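You operate a simulated robot arm through the tools that you are given. There is no shell and no other tool. Be economical: measure what you need, move in short steps, check, and stop when the job is done.

You are at the controls of a simulated two-armed robot. One attempt, no reset.

TASK
Pour a coffee from the vacuum jug and set it on the orange coaster.
Fine: hold the jug and twist its stopper to POUR; about 140 ml into the grey cup, within 20 ml; jug back on its spot, hold it and twist to SHUT. Set down upright: vacuum jug. Where these are worked on the way, their far stop is far enough and under half their travel is too little: vacuum jug stopper.

It is judged by the outcome, as a careful person would: the job done as asked, and still so three seconds after it is handed in. It fails if anything else is knocked over, pushed out of place, dropped, spilled or broken. A push-on lid holds only when it is set on centred and level and pressed home; a screw cap is set on level and turned clockwise until tight.

THE ROBOT
Two 7-joint arms with two-finger parallel grippers on one trunk, on a base that drives. Base frame: it is fixed to the floor where the robot stands at the start and does not move with it; the origin is under the middle of the robot, x ahead of it, y to its left, z up. Lengths are in mm, angles in rad, forces in N, time in s.
The left shoulder is at the start at [47, 182, 1192], the right one opposite. With the tool pointing down near the work surface each hand reaches from about 260 to 720 mm from the robot's upright axis, wherever it stands, measured 20 degrees to its own side. Places, roughly: orange coaster [500, 300, 900]; vacuum jug (13x9x17 cm) [500, 0, 1000]; vacuum jug stopper [500, 0, 1100]. Payload 3.91 kg a hand.
The TCP of each hand is the grasp point between the finger pads, 30 mm short of the fingertips. In the tool frame z runs along the fingers and y along their closing line. The gripper opens to 110 mm. The fingers are 20 mm wide and 10 mm thick; the gripper's body (48 by 112 mm) begins 55 mm behind the TCP.
Orientation is that of the tool frame in the base frame, as a unit quaternion [x, y, z, w]. With the fingers straight down and closing along the base's y, the tool's x points along the base's -x, its y along +y and its z along -z.

THE INTERFACE
- The arms move only by the tool drive_tool. It takes "left_plan", "right_plan" or both (then of equal length, played together; a hand with none holds still); each is a list of rows, each a list of 6 numbers: the shift along the tool's x, y, z in m, then the turn, a rotation vector about the tool's x, y, z in rad. In form: [[dx, dy, dz, ax, ay, az], ...]. A call has 1 to 10 rows; each row shifts and turns the commanded pose from where the row before left it, along the tool's axes as they then stand. "left_grip" and "right_grip" are, for a hand that has rows, the closure, from 0 (fully open) to 1 (shut), set as the call begins (left out, the last holds). Each row takes 0.2 s and may step no farther than 50 mm and 0.15 rad from the row before; otherwise, or with a gripper value out of range, the whole call is refused. Where a pose cannot be reached the arm comes as near as it can. A force on the tool above 40 N (or 10 N above the force at the start of the call, whichever is more), or a blocked arm, ends the call early, and 0.2 s more pass. Each finger travels about 72 mm/s and halts on what it meets, pressing with about 39 N; the grip force reading is that of the motor and also rises with nothing between the fingers. The clock runs only during rows and for 0.2 s after the last one: add rows that do not move to give the fingers time. The reply holds the time, the measured pose of the TCP, the force on the tool along the base axes, the opening and the grip force, in the units named above and with some noise, with the torque about the TCP (base axes, N m) and any sound that the robot's microphone picked up, and new pictures: "show" is both (left out), scene, wrist or none (wrist: the cameras of the hands that moved).
- Cameras (640 x 400 px; columns grow to the right, rows downward): "scene" is now at [179.1, 14.2, 1416.1]; the picture's right is [0.13, -0.99, 0.00], its down [-0.29, -0.04, -0.96] and it looks along [0.95, 0.13, -0.29] (base axes); focal length 214 px, centre (320, 200). "left" rides on the left gripper at [72, -17, -103] in its tool frame; the picture's right is [0.23, 0.97, 0.00], its down [-0.76, 0.18, -0.62] and it looks along [-0.61, 0.14, 0.78] (tool axes); focal length 222 px, centre (320, 200). "right" rides on the right gripper at [72, 17, -103] in its tool frame; the picture's right is [-0.23, 0.97, 0.00], its down [-0.76, -0.18, -0.62] and it looks along [-0.61, -0.14, 0.78] (tool axes); focal length 222 px, centre (320, 200). There is no depth. A picture from a camera that has moved, and an enlarged one, comes with that camera's place and axes in the base frame and with its lens.
- move_column(by): slides the trunk up (or, below 0, down) by that many mm; the arms and the scene camera ride with it, the base frame stays. It gives what a move gives, with no picture.
- steer(legs): drives the robot by 1 to 6 legs, each [ahead, left, turn to the left] in mm, mm and rad, along the robot's own axes; the way and the turn of a leg run together, so that a leg with both is an arc; at most 1500 mm and 3.142 rad a leg. The arms and the cameras ride along, it lands a little off, and it stops where it bumps. It gives what a move gives, and a new picture of the scene camera.
- aim_head(pan, tilt): turns the head with the scene camera to pan (to the left, within 1.396 rad either way) and tilt (down, from -0.506 to 1.204), counted from straight ahead of the robot. It gives what a move gives, and a new picture of the scene camera.
- enlarge(camera, box): a new picture of the part [left, top, right, bottom] of that camera's present view, enlarged. The clock stands still meanwhile.
- sign_off(): hands the job in; it is judged then, once.

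Work in short steps. Places have to be worked out from the pictures, the camera data and where the tool is seen: move nearer, look again, correct. Check each grasp and each placing, and mend what went wrong. You have 120 turns and 260 pictures in all, those below and enlarged ones among them. Open the grippers and draw the arms clear of the work before you hand the job in, unless the task says otherwise; then end with one line.

The tools are called after "Call:" as name(argument=value, ...) on one line, values as JSON. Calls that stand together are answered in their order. drive_tool: Moves the arms, as the interface text tells. Its arguments: {"type":"object","properties":{"left_plan":{"type":"array"},"left_grip":{"type":"number"},"right_plan":{"type":"array"},"right_grip":{"type":"number"},"show":{"type":"string","enum":["both","scene","wrist","none"]}},"required":[]} The other tools are called the same way: move_column (by) slides the trunk up or down; steer (legs) drives the base; aim_head (pan, tilt) turns the head that bears the scene camera; enlarge (camera, box) takes an enlarged picture of a part of a camera's view; sign_off () hands the job in.

At the start:

```text
time_s: 0.0
left_tcp_pos: [385.9, 330.8, 1327.8]
left_tcp_rot: [-0.001, 1.0, 0.0, 0.0]
left_wrist_force: [-0.7, 0.1, -0.1]
left_ft_torque: [0.01, 0.0, 0.01]
left_finger_gap: 109.7
left_grip_force: 0.0
right_tcp_pos: [298.5, -65.7, 1364.2]
right_tcp_rot: [0.007, 1.0, -0.003, -0.002]
right_wrist_force: [79.8, -24.3, -32.6]
right_ft_torque: [2.31, 5.87, 1.12]
right_finger_gap: 110.1
right_grip_force: 0.0
trunk travel left (down, up): [-450.0, 64.0]
robot x, y, heading: [-1.2, 0.5, 0.0]
head pan, tilt: [0.154, 0.696]
```

scene: 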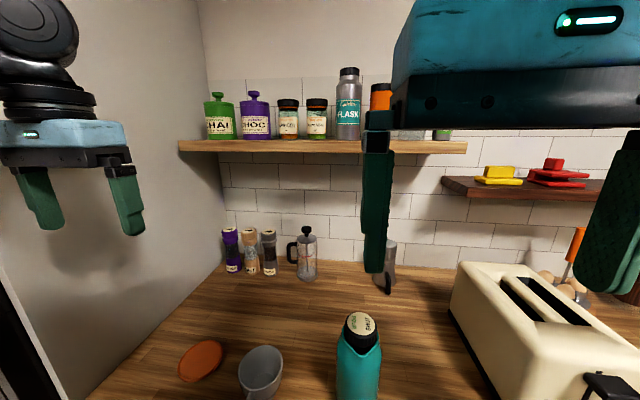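
right: 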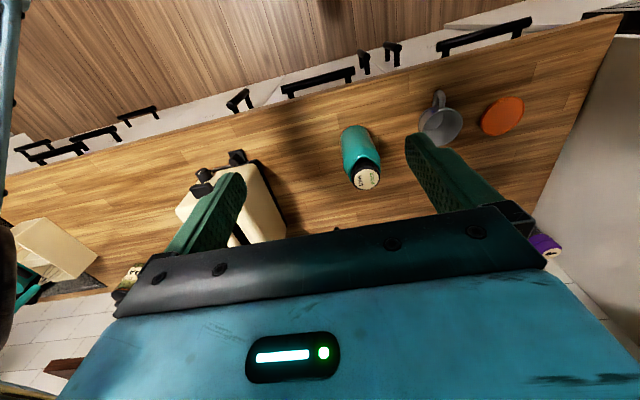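
left: 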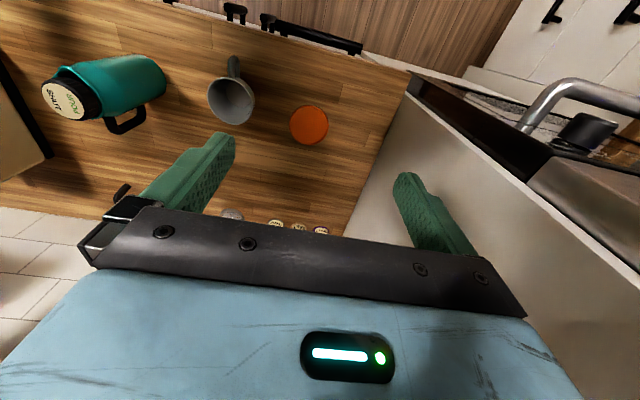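

The right hand reads a large force at the start (pushed +x, −y), so it is probably pressing on the head. I'll ease it forward and to the right, then look.

Call:
drive_tool(right_plan=[[-0.03, -0.02, 0, 0, 0, 0], [-0.03, -0.04, 0, 0, 0, 0], [0, -0.04, 0, 0, 0, 0], [0, -0.04, 0, 0, 0, 0], [0, -0.04, 0, 0, 0, 0]], show="scene")

Call:
aim_head(pan=0.15, tilt=0.95)

```text
time_s: 1.2
left_tcp_pos: [385.4, 329.8, 1328.1]
left_tcp_rot: [0.0, 1.0, 0.0, 0.001]
left_wrist_force: [-0.2, 0.7, 0.5]
left_ft_torque: [-0.02, -0.03, 0.01]
left_finger_gap: 110.1
left_grip_force: 0.1
right_tcp_pos: [351.9, -248.7, 1365.5]
right_tcp_rot: [0.006, 1.0, -0.003, -0.002]
right_wrist_force: [-1.0, -0.4, 0.2]
right_ft_torque: [-0.01, 0.0, 0.01]
right_finger_gap: 109.7
right_grip_force: 0.0
trunk travel left (down, up): [-450.0, 64.0]
robot x, y, heading: [-2.9, -2.6, 0.008]
head pan, tilt: [0.154, 0.696]
camera scene: at [169.9, 13.4, 1380.2], right [0.15, -0.99, 0.0], down [-0.63, -0.1, -0.77], along [0.76, 0.12, -0.64], focal length 214 px, centre (320, 200)
```

scene: 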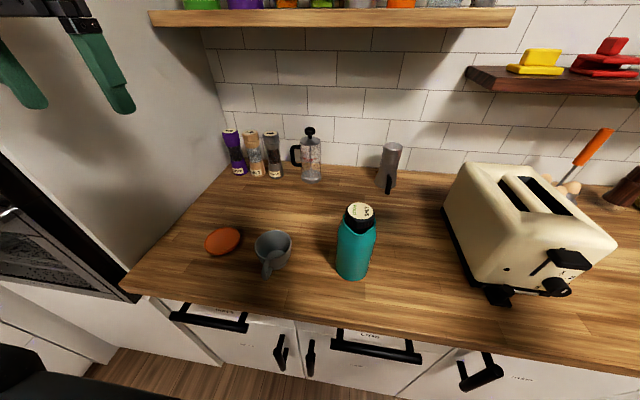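

```text
time_s: 2.0
left_tcp_pos: [384.6, 332.3, 1328.0]
left_tcp_rot: [0.0, 1.0, 0.0, 0.001]
left_wrist_force: [-0.2, -0.1, 0.0]
left_ft_torque: [0.01, -0.01, 0.0]
left_finger_gap: 109.8
left_grip_force: 0.1
right_tcp_pos: [352.7, -247.0, 1366.7]
right_tcp_rot: [0.006, 1.0, -0.002, -0.002]
right_wrist_force: [0.1, -1.1, 0.0]
right_ft_torque: [0.02, 0.0, 0.04]
right_finger_gap: 110.1
right_grip_force: 0.0
trunk travel left (down, up): [-450.0, 64.0]
robot x, y, heading: [-0.1, -1.5, 0.002]
head pan, tilt: [0.15, 0.949]
camera scene: at [158.5, 12.8, 1360.0], right [0.15, -0.99, 0.0], down [-0.8, -0.12, -0.58], along [0.58, 0.09, -0.81], focal length 214 px, centre (320, 200)
```

scene: 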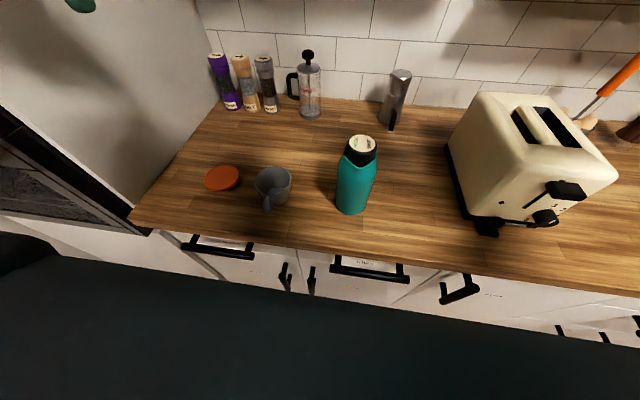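

Call:
enlarge(camera="scene", box=[190, 120, 400, 250])

Call:
enlarge(camera="left", box=[20, 20, 340, 220])

```text
3.05 times, centred on (295, 185) of scene
camera zoom: at [158.5, 12.8, 1360.0], right [0.15, -0.99, 0.0], down [-0.8, -0.12, -0.58], along [0.58, 0.09, -0.81], focal length 654 px, centre (396, 246)
```

zoom: 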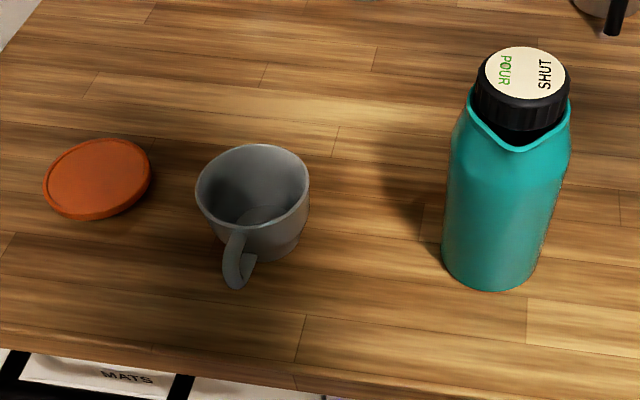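

```text
2.00 times, centred on (180, 120) of left
camera zoom: at [311.8, 313.0, 1431.5], right [-0.23, 0.97, 0.0], down [0.76, 0.18, 0.62], along [0.61, 0.14, -0.78], focal length 444 px, centre (600, 360)
```

zoom: 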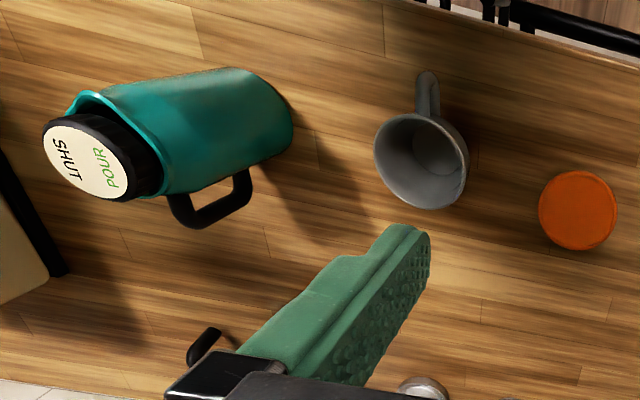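

Triangulating puts the coaster at about [499,329,927], the cup rim centre at about [467,170,980] and the stopper top at about [474,-15,1105]. I'll bring the left hand camera over the jug to read the stopper and the handle/spout direction.

Call:
drive_tool(left_plan=[[-0.002, -0.04, 0.004, 0, 0, 0], [-0.002, -0.04, 0.004, 0, 0, 0], [-0.002, -0.04, 0.004, 0, 0, 0], [-0.002, -0.04, 0.004, 0, 0, 0], [-0.002, -0.04, 0.004, 0, 0, 0], [-0.002, -0.04, 0.004, 0, 0, 0], [-0.002, -0.04, 0.004, 0, 0, 0], [-0.002, -0.04, 0.004, 0, 0, 0], [0, 0, 0, 0, 0, 0]], show="wrist")

```text
time_s: 4.0
left_tcp_pos: [387.1, 144.3, 1300.6]
left_tcp_rot: [-0.002, 1.0, -0.002, 0.001]
left_wrist_force: [-0.4, -0.8, -0.4]
left_ft_torque: [0.03, 0.03, 0.0]
left_finger_gap: 110.0
left_grip_force: 0.1
left hand out of reach, approached as far as the arm can: row 5, 6, 7, 8
right_tcp_pos: [353.3, -246.9, 1365.3]
right_tcp_rot: [0.007, 1.0, -0.003, -0.001]
right_wrist_force: [0.0, 0.1, 0.8]
right_ft_torque: [-0.01, 0.02, -0.01]
right_finger_gap: 110.1
right_grip_force: 0.0
trunk travel left (down, up): [-450.0, 64.0]
robot x, y, heading: [-5.1, -5.3, -0.0]
head pan, tilt: [0.15, 0.949]
camera left: at [314.1, 126.0, 1404.1], right [-0.23, 0.97, 0.0], down [0.76, 0.18, 0.62], along [0.61, 0.14, -0.78], focal length 222 px, centre (320, 200)
```

left: 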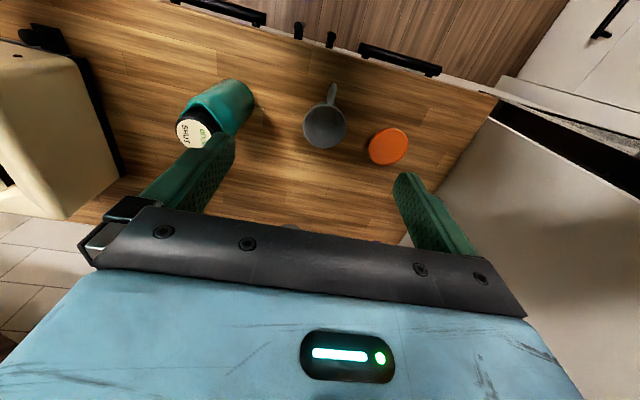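

The left arm can't go farther right at this height. I'll zoom in from here.

Call:
enlarge(camera="left", box=[140, 60, 300, 160])

Call:
enlarge(camera="right", box=[300, 60, 600, 260])

```text
4.00 times, centred on (220, 110) of left
camera zoom: at [314.1, 126.0, 1404.1], right [-0.23, 0.97, 0.0], down [0.76, 0.18, 0.62], along [0.61, 0.14, -0.78], focal length 888 px, centre (720, 560)
```

zoom: 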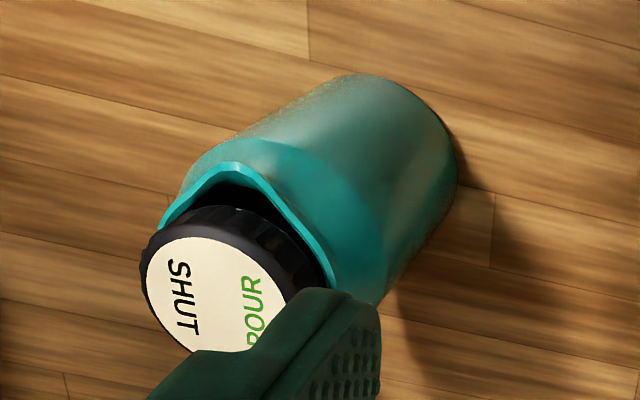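

```text
2.00 times, centred on (450, 160) of right
camera zoom: at [281.8, -227.6, 1469.6], right [0.24, 0.97, -0.01], down [0.76, -0.19, 0.62], along [0.6, -0.15, -0.78], focal length 444 px, centre (60, 280)
```

zoom: 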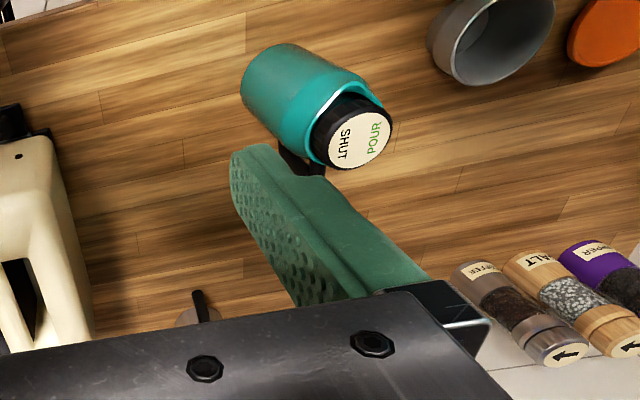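

The spout points straight along −x (lip tip about [436,-15,1080]) and the handle along +x. The handle loop spans about z 956–1033. Plan: put the empty cup on the coaster with the left hand, hold the jug body with the right hand (one finger through the handle loop) and twist with the left. First, left hand above the cup.

Call:
drive_tool(left_plan=[[-0.02, 0.007, 0.04, 0, 0, 0], [-0.02, 0.007, 0.04, 0, 0, 0], [-0.02, 0.006, 0.04, 0, 0, 0], [-0.02, 0.006, 0.04, 0, 0, 0], [0, 0, 0, 0, 0, 0]], show="both")

```text
time_s: 5.2
left_tcp_pos: [467.3, 169.6, 1141.1]
left_tcp_rot: [-0.001, 1.0, 0.0, 0.001]
left_wrist_force: [0.0, -0.5, -0.3]
left_ft_torque: [-0.01, -0.02, 0.06]
left_finger_gap: 110.1
left_grip_force: 0.1
right_tcp_pos: [354.3, -247.0, 1367.3]
right_tcp_rot: [0.008, 1.0, -0.002, -0.002]
right_wrist_force: [-0.1, -0.8, -0.1]
right_ft_torque: [-0.03, -0.01, 0.01]
right_finger_gap: 110.3
right_grip_force: 0.1
trunk travel left (down, up): [-450.0, 64.0]
robot x, y, heading: [-1.8, 0.5, 0.003]
head pan, tilt: [0.15, 0.949]
camera scene: at [157.7, 12.3, 1360.1], right [0.15, -0.99, 0.0], down [-0.8, -0.12, -0.58], along [0.58, 0.09, -0.81], focal length 214 px, centre (320, 200)
camera left: at [394.5, 152.0, 1244.5], right [-0.23, 0.97, 0.0], down [0.76, 0.18, 0.62], along [0.61, 0.14, -0.78], focal length 222 px, centre (320, 200)
```

scene: 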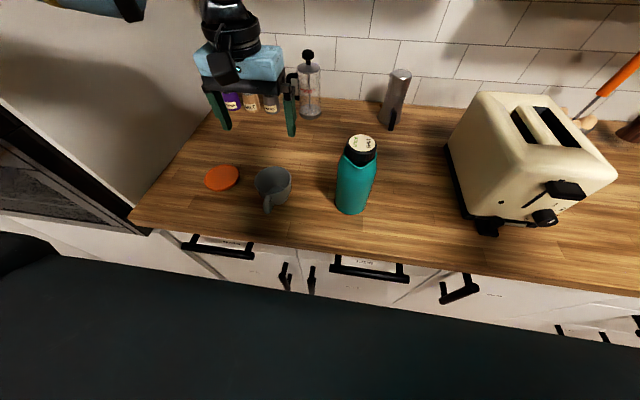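
left: 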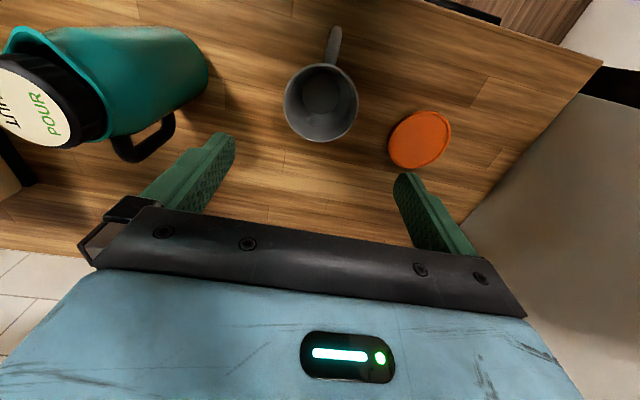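

Rim centre is refined to about [464,168.5], roughly 83 mm across. Descending with the open fingers on either side of it.

Call:
drive_tool(left_plan=[[0.003, -0.001, 0.04, 0, 0, 0], [0, 0, 0.04, 0, 0, 0], [0, 0, 0.04, 0, 0, 0], [0, 0, 0.03, 0, 0, 0], [0, 0, 0.018, 0, 0, 0]], left_grip=0, show="both")

```text
time_s: 6.4
left_tcp_pos: [464.7, 169.3, 971.9]
left_tcp_rot: [0.001, 1.0, 0.0, 0.0]
left_wrist_force: [-0.2, 0.7, -0.1]
left_ft_torque: [0.01, -0.03, 0.01]
left_finger_gap: 109.9
left_grip_force: 0.1
right_tcp_pos: [354.4, -246.5, 1365.3]
right_tcp_rot: [0.008, 1.0, -0.003, -0.003]
right_wrist_force: [0.4, -0.5, -0.4]
right_ft_torque: [0.02, -0.02, -0.04]
right_finger_gap: 109.8
right_grip_force: 0.2
trunk travel left (down, up): [-450.0, 64.0]
robot x, y, heading: [-0.2, 1.5, 0.001]
head pan, tilt: [0.15, 0.949]
camera scene: at [158.6, 12.7, 1360.0], right [0.15, -0.99, 0.0], down [-0.8, -0.12, -0.58], along [0.58, 0.09, -0.81], focal length 214 px, centre (320, 200)
camera left: at [391.4, 151.4, 1075.5], right [-0.23, 0.97, 0.0], down [0.76, 0.18, 0.62], along [0.61, 0.14, -0.78], focal length 222 px, centre (320, 200)
```

scene: 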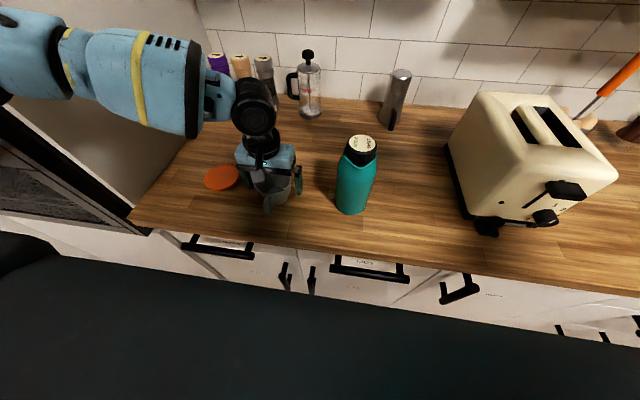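
left: 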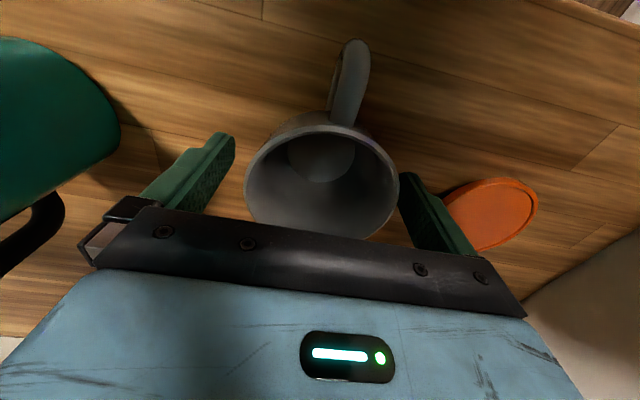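

The fingers straddle the cup and it looks centred. Closing.

Call:
drive_tool(left_plan=[[0, 0, 0, 0, 0, 0], [0, 0, 0, 0, 0, 0], [0, 0, 0, 0, 0, 0]], left_grip=1, show="wrist")

```text
time_s: 7.2
left_tcp_pos: [463.9, 168.6, 972.4]
left_tcp_rot: [0.0, 1.0, 0.0, 0.001]
left_wrist_force: [-0.8, -0.5, -0.3]
left_ft_torque: [0.0, 0.02, 0.04]
left_finger_gap: 83.5
left_grip_force: 39.0
right_tcp_pos: [353.9, -246.4, 1366.3]
right_tcp_rot: [0.007, 1.0, -0.003, -0.002]
right_wrist_force: [-0.6, -0.4, 0.3]
right_ft_torque: [0.04, -0.01, 0.02]
right_finger_gap: 109.9
right_grip_force: 0.2
trunk travel left (down, up): [-450.0, 64.0]
robot x, y, heading: [1.0, 2.2, 0.001]
head pan, tilt: [0.15, 0.949]
camera left: at [391.4, 151.3, 1075.9], right [-0.23, 0.97, 0.0], down [0.76, 0.18, 0.62], along [0.61, 0.14, -0.78], focal length 222 px, centre (320, 200)
```

left: 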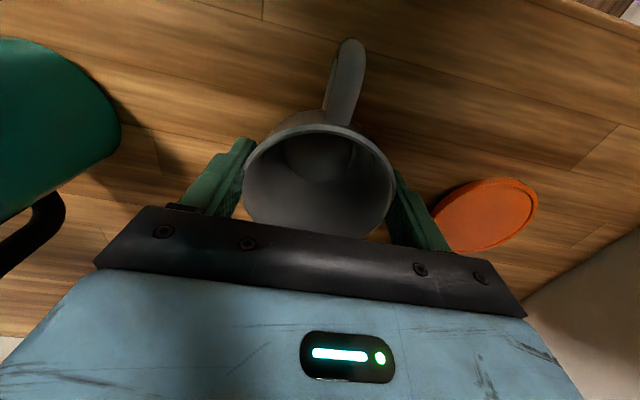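

Cup is gripped (83.5 mm). Lifting 45 mm and carrying it above the coaster at about [494,330].

Call:
drive_tool(left_plan=[[0, 0, -0.025, 0, 0, 0], [0, 0, -0.02, 0, 0, 0], [-0.008, 0.04, 0, 0, 0, 0], [-0.008, 0.04, 0, 0, 0, 0], [-0.008, 0.04, 0, 0, 0, 0], [-0.006, 0.04, 0, 0, 0, 0], [0, 0, 0, 0, 0, 0]], show="both")

```text
time_s: 8.8
left_tcp_pos: [495.9, 329.0, 1017.4]
left_tcp_rot: [0.0, 1.0, -0.001, 0.0]
left_wrist_force: [0.3, -0.3, -0.7]
left_ft_torque: [-0.01, 0.0, -0.04]
left_finger_gap: 83.4
left_grip_force: 38.4
right_tcp_pos: [353.7, -246.6, 1365.8]
right_tcp_rot: [0.007, 1.0, -0.002, -0.003]
right_wrist_force: [-0.6, 0.0, -0.8]
right_ft_torque: [0.0, 0.0, 0.01]
right_finger_gap: 109.8
right_grip_force: 0.0
trunk travel left (down, up): [-450.0, 64.0]
robot x, y, heading: [-0.7, -2.2, -0.002]
head pan, tilt: [0.15, 0.949]
camera scene: at [158.7, 11.8, 1359.9], right [0.15, -0.99, 0.0], down [-0.8, -0.12, -0.58], along [0.58, 0.09, -0.81], focal length 214 px, centre (320, 200)
camera left: at [421.7, 311.3, 1121.2], right [-0.23, 0.97, 0.0], down [0.76, 0.18, 0.62], along [0.61, 0.14, -0.78], focal length 222 px, centre (320, 200)
```

scene: 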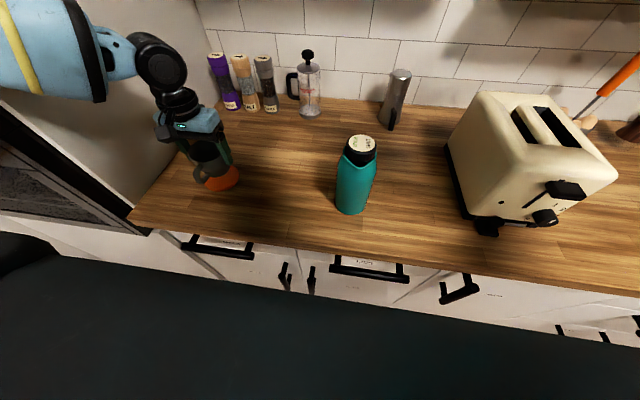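
left: 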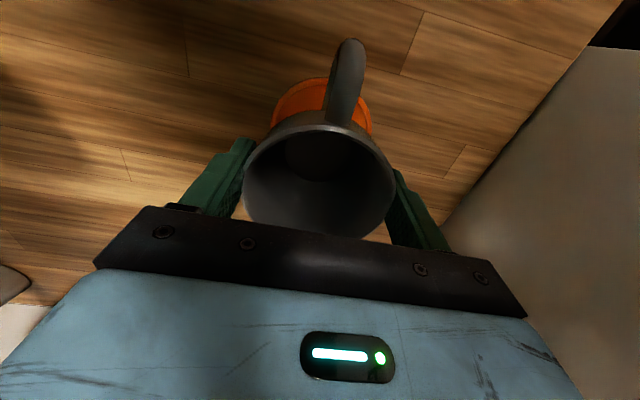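

The coaster sits beneath and a few mm forward. Lowering until contact.

Call:
drive_tool(left_plan=[[-0.002, 0, 0.018, 0, 0, 0], [0, 0, 0.015, 0, 0, 0], [0, 0, 0, 0, 0, 0]], show="none")

Call:
drive_tool(left_plan=[[0, 0, 0.003, 0, 0, 0], [0, 0, 0, 0, 0, 0]], show="none")

Call:
drive_tool(left_plan=[[0, 0, 0.002, 0, 0, 0], [0, 0, 0, 0, 0, 0]], show="scene")

```text
time_s: 9.6
left_tcp_pos: [497.8, 328.3, 988.3]
left_tcp_rot: [0.0, 1.0, 0.0, 0.005]
left_wrist_force: [1.0, 5.7, 27.9]
left_ft_torque: [-0.11, 0.02, 0.03]
left_finger_gap: 83.4
left_grip_force: 38.8
right_tcp_pos: [352.5, -247.0, 1366.9]
right_tcp_rot: [0.007, 1.0, -0.002, -0.001]
right_wrist_force: [0.1, 0.9, 0.1]
right_ft_torque: [-0.02, 0.01, -0.03]
right_finger_gap: 110.1
right_grip_force: 0.0
trunk travel left (down, up): [-450.0, 64.0]
robot x, y, heading: [-0.4, -2.3, 0.003]
head pan, tilt: [0.15, 0.949]
```

```text
time_s: 10.2
left_tcp_pos: [496.7, 329.3, 984.4]
left_tcp_rot: [0.001, 1.0, 0.0, 0.002]
left_wrist_force: [4.3, 3.2, 26.9]
left_ft_torque: [-0.14, -0.03, -0.05]
left_finger_gap: 83.5
left_grip_force: 39.0
right_tcp_pos: [352.7, -248.0, 1364.9]
right_tcp_rot: [0.007, 1.0, -0.003, -0.002]
right_wrist_force: [0.9, 0.3, -0.2]
right_ft_torque: [0.02, 0.02, 0.02]
right_finger_gap: 110.0
right_grip_force: 0.1
trunk travel left (down, up): [-450.0, 64.0]
robot x, y, heading: [-0.2, 0.4, 0.001]
head pan, tilt: [0.15, 0.949]
```

```text
time_s: 10.8
left_tcp_pos: [495.9, 328.5, 981.3]
left_tcp_rot: [0.0, 1.0, 0.0, 0.002]
left_wrist_force: [3.1, 1.2, 27.4]
left_ft_torque: [-0.18, -0.08, 0.0]
left_finger_gap: 83.5
left_grip_force: 38.6
right_tcp_pos: [352.1, -247.6, 1366.3]
right_tcp_rot: [0.007, 1.0, -0.002, -0.001]
right_wrist_force: [0.5, -0.1, -0.7]
right_ft_torque: [0.02, -0.01, 0.0]
right_finger_gap: 109.8
right_grip_force: 0.1
trunk travel left (down, up): [-450.0, 64.0]
robot x, y, heading: [-0.9, -5.0, -0.002]
head pan, tilt: [0.15, 0.949]
camera scene: at [156.8, 11.5, 1360.2], right [0.15, -0.99, 0.0], down [-0.8, -0.12, -0.58], along [0.58, 0.09, -0.81], focal length 214 px, centre (320, 200)
```

scene: 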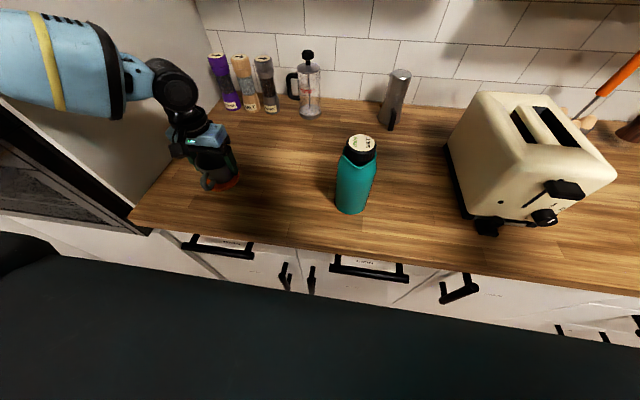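

In contact (27 N), so I'll release and check that the cup is seated.

Call:
drive_tool(left_plan=[[0, 0, -0.003, 0, 0, 0], [0, 0, 0, 0, 0, 0], [0, 0, 0, 0, 0, 0], [0, 0, 0, 0, 0, 0]], left_grip=0, show="none")

Call:
drive_tool(left_plan=[[0, 0, -0.04, 0, 0, 0], [0, 0, -0.04, 0, 0, 0], [0, 0, -0.04, 0, 0, 0], [0, 0, -0.04, 0, 0, 0], [0, 0, 0, 0, 0, 0]], show="wrist")

Call:
enlarge(camera="scene", box=[160, 140, 320, 240])

```text
time_s: 11.8
left_tcp_pos: [496.4, 329.8, 982.4]
left_tcp_rot: [0.0, 1.0, -0.001, 0.0]
left_wrist_force: [-0.3, 1.0, 0.4]
left_ft_torque: [-0.01, 0.0, -0.03]
left_finger_gap: 109.9
left_grip_force: 0.1
right_tcp_pos: [352.5, -246.4, 1364.9]
right_tcp_rot: [0.007, 1.0, -0.002, -0.002]
right_wrist_force: [-0.5, 0.4, 0.3]
right_ft_torque: [0.0, 0.02, 0.02]
right_finger_gap: 110.0
right_grip_force: 0.0
trunk travel left (down, up): [-450.0, 64.0]
robot x, y, heading: [1.5, 1.7, -0.006]
head pan, tilt: [0.15, 0.949]
```

```text
time_s: 13.0
left_tcp_pos: [496.7, 330.7, 1142.8]
left_tcp_rot: [0.0, 1.0, 0.0, 0.0]
left_wrist_force: [1.5, -0.5, 0.4]
left_ft_torque: [-0.01, -0.01, 0.01]
left_finger_gap: 109.9
left_grip_force: 0.1
right_tcp_pos: [354.8, -246.0, 1366.3]
right_tcp_rot: [0.007, 1.0, -0.003, -0.004]
right_wrist_force: [-0.4, 0.0, 0.1]
right_ft_torque: [0.02, 0.01, 0.01]
right_finger_gap: 110.1
right_grip_force: 0.1
trunk travel left (down, up): [-450.0, 64.0]
robot x, y, heading: [-0.8, -0.0, 0.004]
head pan, tilt: [0.15, 0.949]
camera left: at [423.9, 311.5, 1246.1], right [-0.23, 0.97, 0.0], down [0.76, 0.18, 0.62], along [0.61, 0.14, -0.78], focal length 222 px, centre (320, 200)
```

left: 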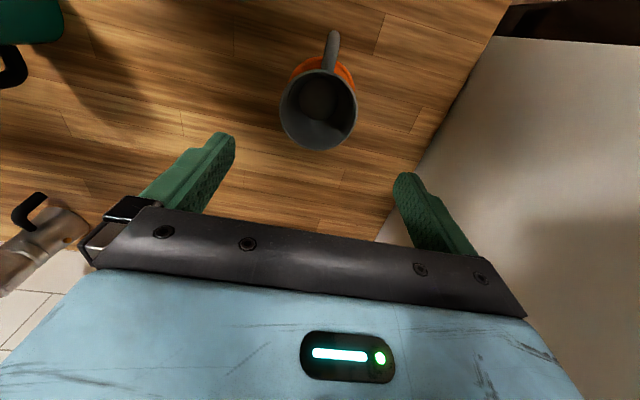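

```text
4.00 times, centred on (240, 190) of scene
camera zoom: at [158.8, 12.9, 1359.9], right [0.15, -0.99, 0.0], down [-0.8, -0.12, -0.58], along [0.58, 0.09, -0.81], focal length 858 px, centre (640, 240)
```

zoom: 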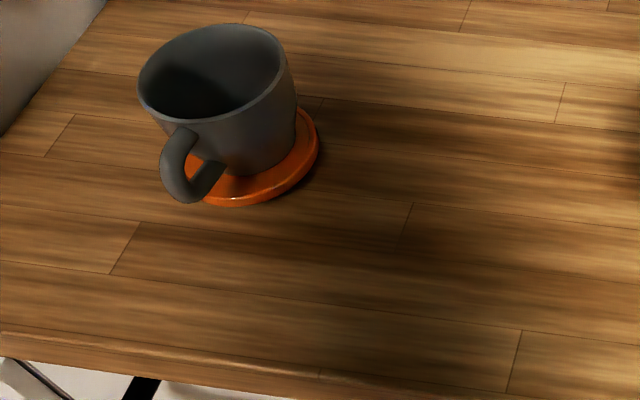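

The cup sits on the coaster, at most about 6 mm off centre. Now I'll roll the right hand 90° about its finger axis, lowering it, so that it closes along x.

Call:
drive_tool(right_plan=[[0, 0, 0.015, 0, 0, 0.15], [0, 0, 0.015, 0, 0, 0.15], [0, 0, 0.015, 0, 0, 0.15], [0, 0, 0.015, 0, 0, 0.15], [0, 0, 0.015, 0, 0, 0.15], [0, 0, 0.015, 0, 0, 0.15], [0, 0, 0.015, 0, 0, 0.15], [0, 0, 0.015, 0, 0, 0.15], [0, 0, 0.015, 0, 0, 0.15], [0, 0, 0.015, 0, 0, 0.15]], show="both")

```text
time_s: 15.2
left_tcp_pos: [496.5, 330.0, 1142.4]
left_tcp_rot: [0.001, 1.0, 0.0, 0.0]
left_wrist_force: [0.3, 0.4, 0.5]
left_ft_torque: [0.05, 0.0, 0.0]
left_finger_gap: 109.6
left_grip_force: 0.0
right_tcp_pos: [355.2, -246.7, 1215.2]
right_tcp_rot: [0.687, 0.726, -0.003, 0.001]
right_wrist_force: [-0.4, -0.4, 0.1]
right_ft_torque: [0.0, -0.01, -0.01]
right_finger_gap: 110.2
right_grip_force: 0.0
trunk travel left (down, up): [-450.0, 64.0]
robot x, y, heading: [2.2, -1.1, 0.005]
head pan, tilt: [0.15, 0.949]
camera scene: at [158.7, 12.4, 1359.9], right [0.15, -0.99, 0.0], down [-0.8, -0.12, -0.58], along [0.58, 0.09, -0.81], focal length 214 px, centre (320, 200)
camera right: at [367.7, -173.1, 1317.6], right [0.98, -0.17, 0.0], down [-0.13, -0.77, 0.63], along [-0.11, -0.62, -0.78], focal length 222 px, centre (320, 200)
```

scene: 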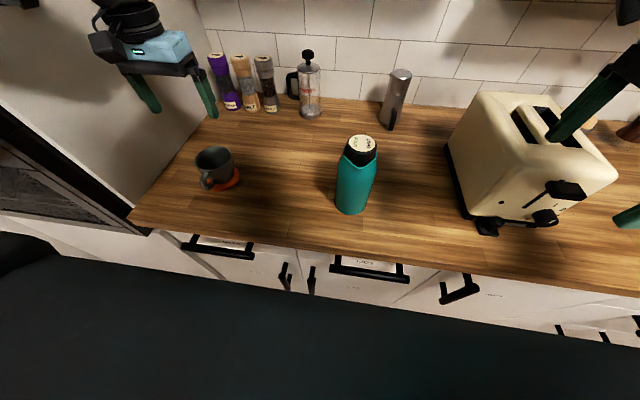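
right: 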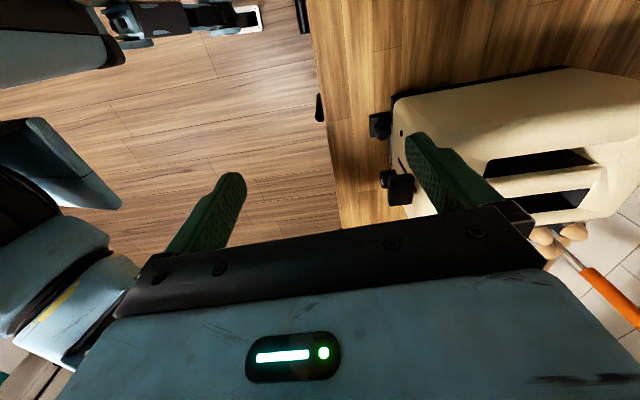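

Roll is nearly done. Finishing it and tilting the fingers 60° from down toward +y, shifting left as it goes.

Call:
drive_tool(right_plan=[[0, 0, 0, 0, 0, 0.055], [0.017, 0, 0, 0, 0.1496, 0], [0.0168, 0, 0.0025, 0, 0.1496, 0], [0.0162, 0, 0.005, 0, 0.1496, 0], [0.0153, 0, 0.0074, 0, 0.1496, 0], [0.014, 0, 0.0096, 0, 0.1496, 0], [0.0124, 0, 0.0116, 0, 0.1496, 0], [0.0106, 0, 0.0133, 0, 0.1496, 0], [0, 0, 0, 0, 0, 0]], show="both")

```text
time_s: 17.2
left_tcp_pos: [497.1, 328.6, 1143.2]
left_tcp_rot: [0.0, 1.0, 0.0, 0.0]
left_wrist_force: [0.0, -0.2, -1.0]
left_ft_torque: [0.0, 0.0, 0.03]
left_finger_gap: 110.1
left_grip_force: 0.0
right_tcp_pos: [354.6, -129.5, 1213.7]
right_tcp_rot: [0.613, 0.613, 0.351, -0.354]
right_wrist_force: [0.1, 0.0, -0.5]
right_ft_torque: [0.02, 0.02, 0.01]
right_finger_gap: 109.9
right_grip_force: 0.0
trunk travel left (down, up): [-450.0, 64.0]
robot x, y, heading: [-2.4, -1.2, -0.002]
head pan, tilt: [0.15, 0.949]
camera scene: at [158.3, 12.6, 1360.0], right [0.15, -0.99, 0.0], down [-0.8, -0.12, -0.58], along [0.58, 0.09, -0.81], focal length 214 px, centre (320, 200)
camera right: at [371.9, -181.2, 1328.7], right [0.97, -0.11, -0.2], down [-0.18, -0.92, -0.34], along [-0.15, 0.37, -0.92], focal length 222 px, centre (320, 200)
```

scene: 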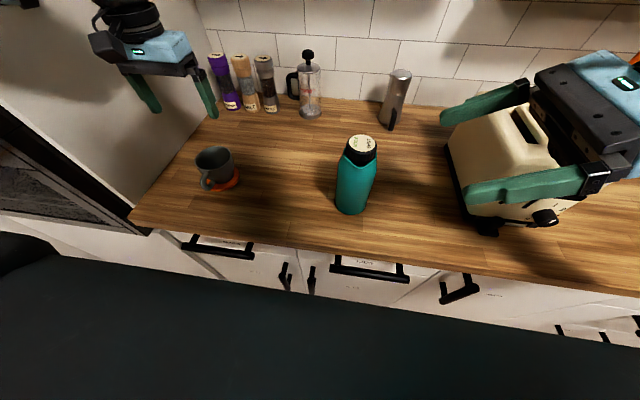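
right: 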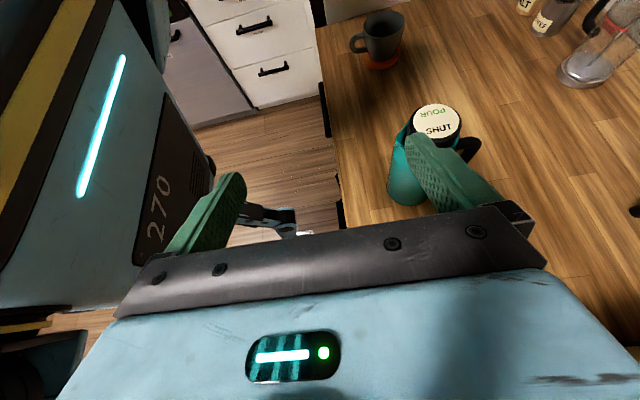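

Orientation is as wanted (fingers forward-left, 30° below horizontal, closing along x). I'll go over to x=474 at height, then part-way down, and pan the head to check clearance to the toaster.

Call:
drive_tool(right_plan=[[0, 0.04, 0, 0, 0, 0], [0, 0.04, 0, 0, 0, 0], [0, 0.04, 0, 0, 0, 0], [-0.0213, 0, 0.0297, 0, 0, 0], [-0.0213, 0, 0.0297, 0, 0, 0], [-0.0213, 0, 0.0297, 0, 0, 0], [0, 0, 0, 0, 0, 0]], show="wrist")

Call:
aim_head(pan=-0.3, tilt=0.75)

```text
time_s: 18.8
left_tcp_pos: [496.9, 328.7, 1141.3]
left_tcp_rot: [0.0, 1.0, -0.001, 0.001]
left_wrist_force: [-0.9, 0.4, 0.1]
left_ft_torque: [0.0, -0.03, 0.01]
left_finger_gap: 109.8
left_grip_force: 0.1
right_tcp_pos: [473.5, -82.2, 1114.4]
right_tcp_rot: [0.613, 0.613, 0.351, -0.354]
right_wrist_force: [0.7, -0.2, -0.2]
right_ft_torque: [-0.03, -0.03, -0.01]
right_finger_gap: 109.8
right_grip_force: 0.1
trunk travel left (down, up): [-450.0, 64.0]
robot x, y, heading: [-1.8, 2.8, 0.001]
head pan, tilt: [0.15, 0.949]
camera right: at [490.8, -135.2, 1228.1], right [0.97, -0.11, -0.2], down [-0.18, -0.92, -0.34], along [-0.15, 0.37, -0.92], focal length 222 px, centre (320, 200)
```

right: 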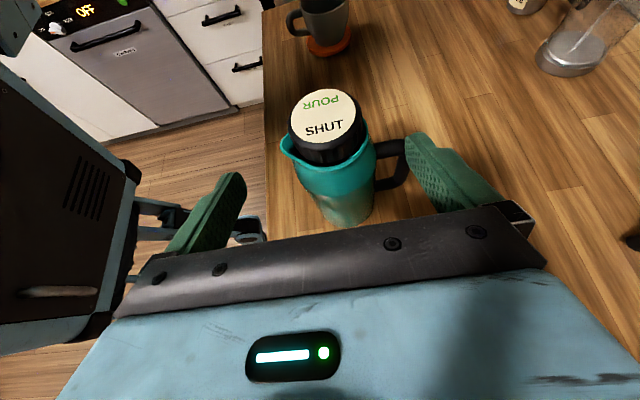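

```text
time_s: 19.7
left_tcp_pos: [496.8, 329.5, 1142.2]
left_tcp_rot: [-0.001, 1.0, 0.0, 0.0]
left_wrist_force: [0.1, -0.2, -0.1]
left_ft_torque: [0.02, 0.01, 0.01]
left_finger_gap: 109.8
left_grip_force: 0.1
right_tcp_pos: [473.3, -83.8, 1112.7]
right_tcp_rot: [0.613, 0.613, 0.35, -0.354]
right_wrist_force: [-1.4, -0.4, 0.0]
right_ft_torque: [-0.03, -0.02, 0.0]
right_finger_gap: 110.3
right_grip_force: 0.1
trunk travel left (down, up): [-450.0, 64.0]
robot x, y, heading: [1.1, 0.0, -0.002]
head pan, tilt: [-0.3, 0.75]
camera scene: at [165.7, -22.7, 1375.5], right [-0.29, -0.96, 0.0], down [-0.65, 0.2, -0.73], along [0.7, -0.22, -0.68], focal length 214 px, centre (320, 200)
```

scene: 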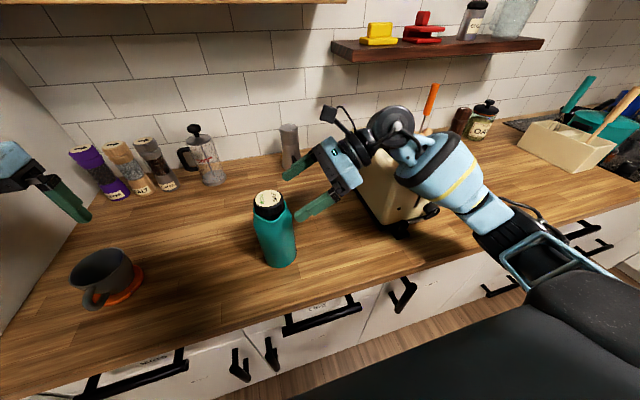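

Call:
enlarge(camera="scene", box=[230, 90, 470, 240])

Call:
enlarge(camera="right", box=[240, 70, 480, 220])

```text
2.67 times, centred on (350, 165) of scene
camera zoom: at [165.7, -22.7, 1375.5], right [-0.29, -0.96, 0.0], down [-0.65, 0.2, -0.73], along [0.7, -0.22, -0.68], focal length 572 px, centre (240, 293)
```

zoom: 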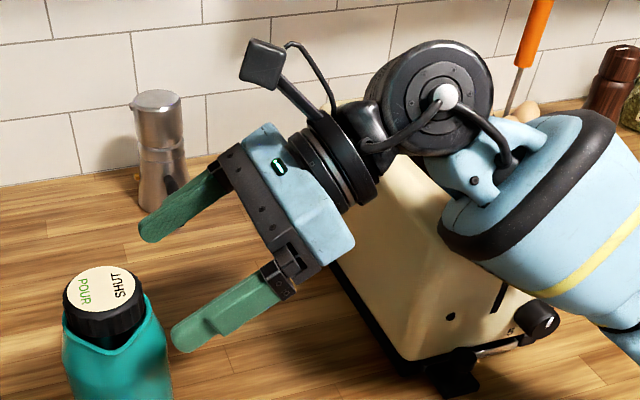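

```text
2.67 times, centred on (360, 145) of right
camera zoom: at [491.2, -135.4, 1228.3], right [0.97, -0.11, -0.2], down [-0.18, -0.92, -0.34], along [-0.15, 0.37, -0.92], focal length 592 px, centre (213, 347)
```

zoom: 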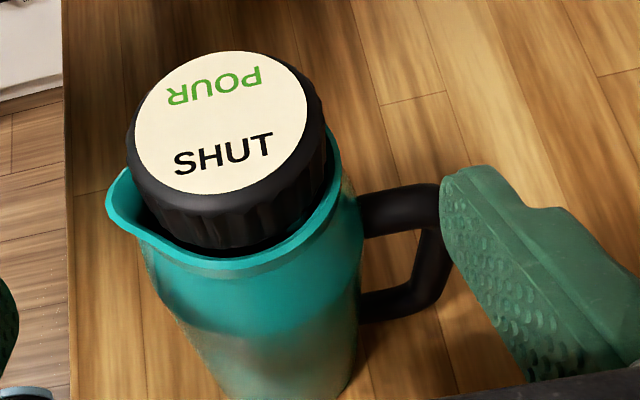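

Refined jug axis is about x=479, y=−18. The handle gap is only about 23 mm, so I'll narrow the opening to about 99 mm, come lower and look again.

Call:
drive_tool(right_plan=[[-0.025, 0.005, 0.01, 0, 0, 0], [-0.0245, 0, 0.0105, 0, 0, 0], [0, 0, 0, 0, 0, 0]], right_grip=0.1, show="none")

Call:
enlarge(camera="right", box=[200, 60, 520, 260])

Call:
enlarge(camera="scene", box=[230, 90, 470, 240])

```text
time_s: 20.5
left_tcp_pos: [488.6, 331.1, 1146.9]
left_tcp_rot: [-0.001, 1.0, -0.002, 0.004]
left_wrist_force: [0.2, -0.5, -0.4]
left_ft_torque: [-0.03, 0.03, -0.01]
left_finger_gap: 110.1
left_grip_force: 0.0
right_tcp_pos: [472.2, -86.7, 1070.9]
right_tcp_rot: [0.609, 0.617, 0.358, -0.347]
right_wrist_force: [0.9, -1.1, -0.4]
right_ft_torque: [-0.04, 0.03, 0.0]
right_finger_gap: 99.2
right_grip_force: 0.0
trunk travel left (down, up): [-450.0, 64.0]
robot x, y, heading: [-3.9, 0.6, 0.002]
head pan, tilt: [-0.3, 0.75]
```

```text
2.00 times, centred on (360, 160) of right
camera zoom: at [486.9, -139.7, 1186.6], right [0.98, -0.11, -0.18], down [-0.17, -0.92, -0.35], along [-0.12, 0.37, -0.92], focal length 444 px, centre (240, 280)
```

zoom: 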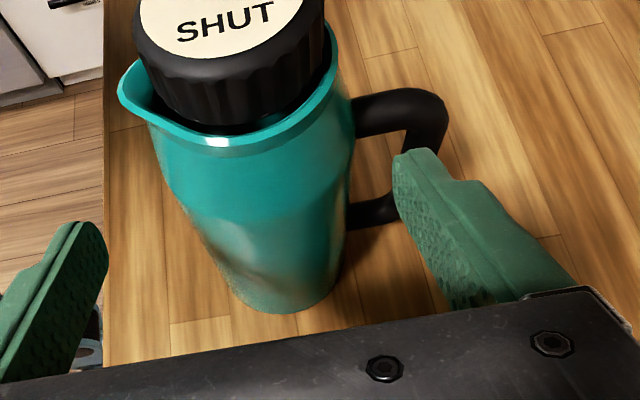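

```text
2.67 times, centred on (350, 165) of scene
camera zoom: at [156.1, -18.9, 1377.5], right [-0.3, -0.96, 0.0], down [-0.65, 0.2, -0.74], along [0.7, -0.22, -0.68], focal length 572 px, centre (240, 293)
```

zoom: 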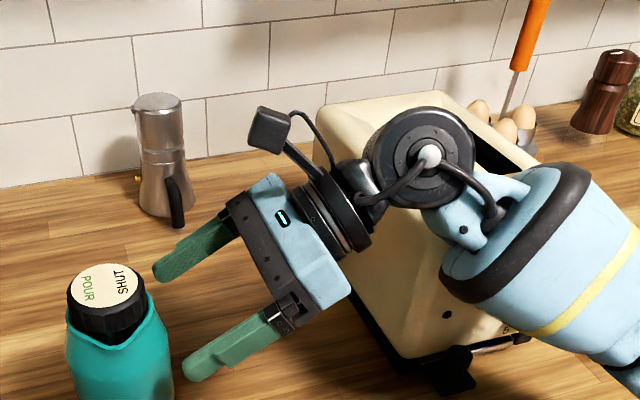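

The whole upper body shifted about 8 mm back, so the right forearm or wrist is pressing on the toaster. Backing up at once.

Call:
drive_tool(right_plan=[[0.0245, 0, -0.0105, 0, 0, 0], [0.025, -0.005, -0.01, 0, 0, 0], [0.03, 0, -0.017, 0, 0, 0], [0, 0, 0, 0, 0, 0]], show="none")

Call:
enlarge(camera="scene", box=[200, 60, 520, 260])

```text
time_s: 21.5
left_tcp_pos: [497.6, 329.4, 1141.7]
left_tcp_rot: [-0.001, 1.0, 0.0, 0.0]
left_wrist_force: [0.1, -0.2, -0.8]
left_ft_torque: [0.02, -0.02, -0.04]
left_finger_gap: 109.9
left_grip_force: 0.2
right_tcp_pos: [474.5, -83.2, 1146.9]
right_tcp_rot: [0.614, 0.612, 0.349, -0.354]
right_wrist_force: [0.5, -1.1, -0.7]
right_ft_torque: [0.0, 0.0, 0.0]
right_finger_gap: 99.2
right_grip_force: 0.0
trunk travel left (down, up): [-450.0, 64.0]
robot x, y, heading: [3.5, -0.3, 0.005]
head pan, tilt: [-0.3, 0.75]
```

```text
2.00 times, centred on (360, 160) of scene
camera zoom: at [166.5, -22.7, 1375.3], right [-0.3, -0.96, 0.0], down [-0.65, 0.2, -0.73], along [0.7, -0.22, -0.68], focal length 429 px, centre (240, 280)
```

zoom: 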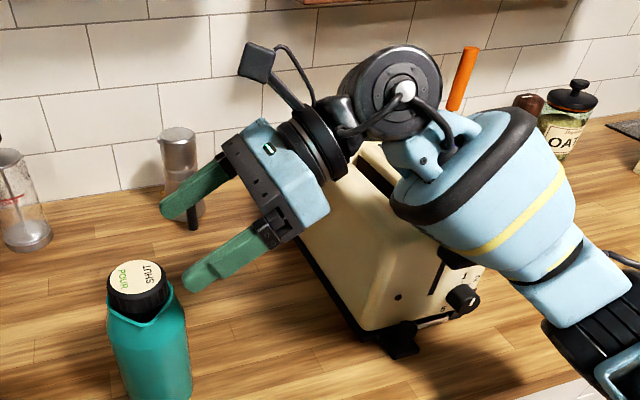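

No lasting shift, and the toaster looks unmoved. The right side is blocked by the toaster, so I'll swap: the left hand will hold and pour the jug from +y, and the right hand will twist the stopper from above. That means pouring away from the left wall, so I'll take the cup back to about [450,130] for the pour and carry it over afterwards.

Call:
drive_tool(left_plan=[[0, -0.001, 0.04, 0, 0, 0], [0, -0.001, 0.04, 0, 0, 0], [0, 0, 0.04, 0, 0, 0], [0, 0, 0.037, 0, 0, 0], [0, 0, 0, 0, 0, 0]], left_grip=0, show="wrist")

Call:
aim_head(pan=0.15, tilt=0.95)

```text
time_s: 22.7
left_tcp_pos: [495.9, 325.4, 984.0]
left_tcp_rot: [0.0, 1.0, -0.001, 0.0]
left_wrist_force: [0.4, 0.8, -0.4]
left_ft_torque: [0.04, 0.0, 0.02]
left_finger_gap: 110.1
left_grip_force: 0.1
right_tcp_pos: [472.8, -82.6, 1148.3]
right_tcp_rot: [0.614, 0.613, 0.351, -0.353]
right_wrist_force: [-0.2, -0.6, -0.2]
right_ft_torque: [-0.02, 0.0, 0.0]
right_finger_gap: 99.2
right_grip_force: 0.0
trunk travel left (down, up): [-450.0, 64.0]
robot x, y, heading: [-0.5, 1.2, 0.004]
head pan, tilt: [-0.3, 0.75]
camera left: at [422.2, 308.9, 1088.1], right [-0.23, 0.97, 0.0], down [0.76, 0.18, 0.62], along [0.61, 0.14, -0.78], focal length 222 px, centre (320, 200)
```

left: 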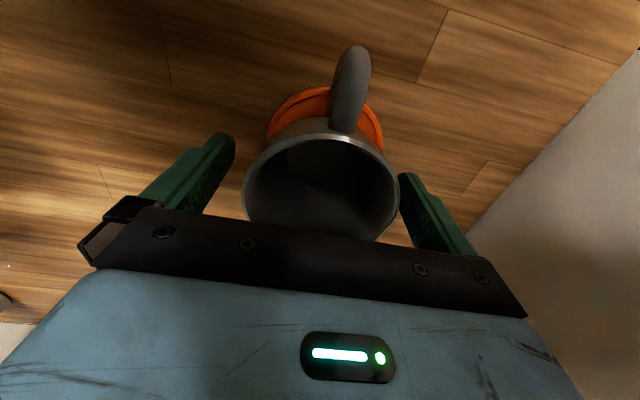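

```text
time_s: 23.6
left_tcp_pos: [496.3, 326.0, 984.0]
left_tcp_rot: [0.0, 1.0, -0.001, -0.001]
left_wrist_force: [0.4, -0.1, 0.1]
left_ft_torque: [0.02, 0.0, 0.01]
left_finger_gap: 110.3
left_grip_force: 0.1
right_tcp_pos: [474.6, -81.7, 1148.3]
right_tcp_rot: [0.613, 0.613, 0.35, -0.354]
right_wrist_force: [-0.2, -0.1, 0.4]
right_ft_torque: [-0.03, -0.02, 0.0]
right_finger_gap: 99.0
right_grip_force: 0.2
trunk travel left (down, up): [-450.0, 64.0]
robot x, y, heading: [1.1, 4.3, 0.003]
head pan, tilt: [0.15, 0.949]
camera scene: at [158.4, 12.5, 1360.0], right [0.15, -0.99, 0.0], down [-0.8, -0.12, -0.58], along [0.58, 0.09, -0.81], focal length 214 px, centre (320, 200)
```

scene: 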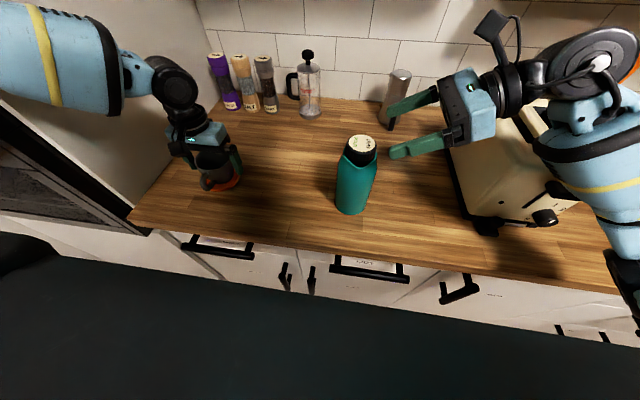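

Toaster is at its original pixels, so it is unmoved. Gripping the cup, lifting and carrying it to [450,130].

Call:
drive_tool(left_plan=[[0, 0, 0, 0, 0, 0], [0, 0, 0, 0, 0, 0], [0, 0, -0.02, 0, 0, 0], [0.009, -0.039, -0.01, 0, 0, 0], [0.009, -0.039, 0, 0, 0, 0], [0.009, -0.039, 0, 0, 0, 0], [0.009, -0.039, 0, 0, 0, 0], [0.01, -0.04, 0, 0, 0, 0], [0, 0, 0.02, 0, 0, 0], [0, 0, 0, 0, 0, 0]], left_grip=1, show="scene")

Call:
drive_tool(left_plan=[[0, 0, 0.008, 0, 0, 0], [0, 0, 0.007, 0, 0, 0], [0, 0, 0.005, 0, 0, 0], [0, 0, 0, 0, 0, 0]], show="none")

```text
time_s: 25.8
left_tcp_pos: [450.6, 130.2, 995.4]
left_tcp_rot: [-0.001, 1.0, 0.001, 0.0]
left_wrist_force: [0.1, -0.3, -1.0]
left_ft_torque: [-0.02, 0.0, 0.03]
left_finger_gap: 83.4
left_grip_force: 38.6
right_tcp_pos: [473.5, -82.7, 1148.0]
right_tcp_rot: [0.613, 0.613, 0.35, -0.353]
right_wrist_force: [-0.4, 0.2, 1.1]
right_ft_torque: [0.05, 0.01, 0.02]
right_finger_gap: 98.9
right_grip_force: 0.1
trunk travel left (down, up): [-450.0, 64.0]
robot x, y, heading: [2.4, -1.3, -0.002]
head pan, tilt: [0.15, 0.949]
camera scene: at [158.5, 12.3, 1360.0], right [0.15, -0.99, 0.0], down [-0.8, -0.12, -0.58], along [0.58, 0.09, -0.81], focal length 214 px, centre (320, 200)
```

scene: 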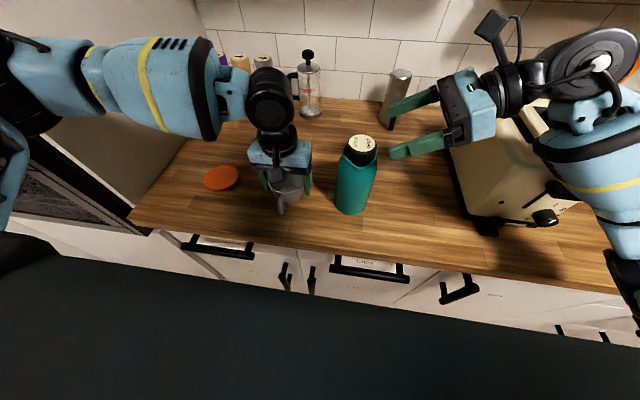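

```text
time_s: 26.8
left_tcp_pos: [451.4, 131.2, 975.7]
left_tcp_rot: [0.0, 1.0, 0.0, -0.001]
left_wrist_force: [0.7, 0.0, -2.0]
left_ft_torque: [-0.03, 0.0, 0.03]
left_finger_gap: 83.4
left_grip_force: 38.9
right_tcp_pos: [474.4, -81.4, 1148.3]
right_tcp_rot: [0.614, 0.613, 0.351, -0.354]
right_wrist_force: [0.8, -1.1, 0.1]
right_ft_torque: [0.02, -0.02, 0.04]
right_finger_gap: 98.9
right_grip_force: 0.1
trunk travel left (down, up): [-450.0, 64.0]
robot x, y, heading: [-1.1, 2.6, 0.002]
head pan, tilt: [0.15, 0.949]
```

No contact yet, so I'll continue down in small steps.

Call:
drive_tool(left_plan=[[0, 0, 0.003, 0, 0, 0], [0, 0, 0.002, 0, 0, 0], [0, 0, 0, 0, 0, 0]], show="none")

Call:
drive_tool(left_plan=[[0, 0, 0.002, 0, 0, 0], [0, 0, 0.002, 0, 0, 0], [0, 0, 0, 0, 0, 0]], show="none")

```text
time_s: 27.6
left_tcp_pos: [451.7, 131.3, 970.7]
left_tcp_rot: [0.0, 1.0, 0.001, -0.001]
left_wrist_force: [-0.1, -0.4, -1.3]
left_ft_torque: [0.01, 0.0, 0.0]
left_finger_gap: 83.1
left_grip_force: 38.9
right_tcp_pos: [473.6, -82.8, 1148.6]
right_tcp_rot: [0.613, 0.613, 0.351, -0.353]
right_wrist_force: [0.0, 0.2, 0.2]
right_ft_torque: [-0.01, 0.01, 0.02]
right_finger_gap: 99.3
right_grip_force: 0.1
trunk travel left (down, up): [-450.0, 64.0]
robot x, y, heading: [-1.7, 2.9, 0.0]
head pan, tilt: [0.15, 0.949]
```

```text
time_s: 28.4
left_tcp_pos: [450.2, 131.3, 968.5]
left_tcp_rot: [-0.001, 1.0, -0.001, 0.002]
left_wrist_force: [-0.2, 3.2, 13.7]
left_ft_torque: [-0.16, 0.23, -0.07]
left_finger_gap: 83.6
left_grip_force: 38.8
right_tcp_pos: [472.6, -82.6, 1148.5]
right_tcp_rot: [0.613, 0.613, 0.351, -0.354]
right_wrist_force: [-0.1, -0.4, -0.2]
right_ft_torque: [0.0, 0.02, 0.01]
right_finger_gap: 99.2
right_grip_force: 0.0
trunk travel left (down, up): [-450.0, 64.0]
robot x, y, heading: [-2.8, -0.9, -0.006]
head pan, tilt: [0.15, 0.949]
```

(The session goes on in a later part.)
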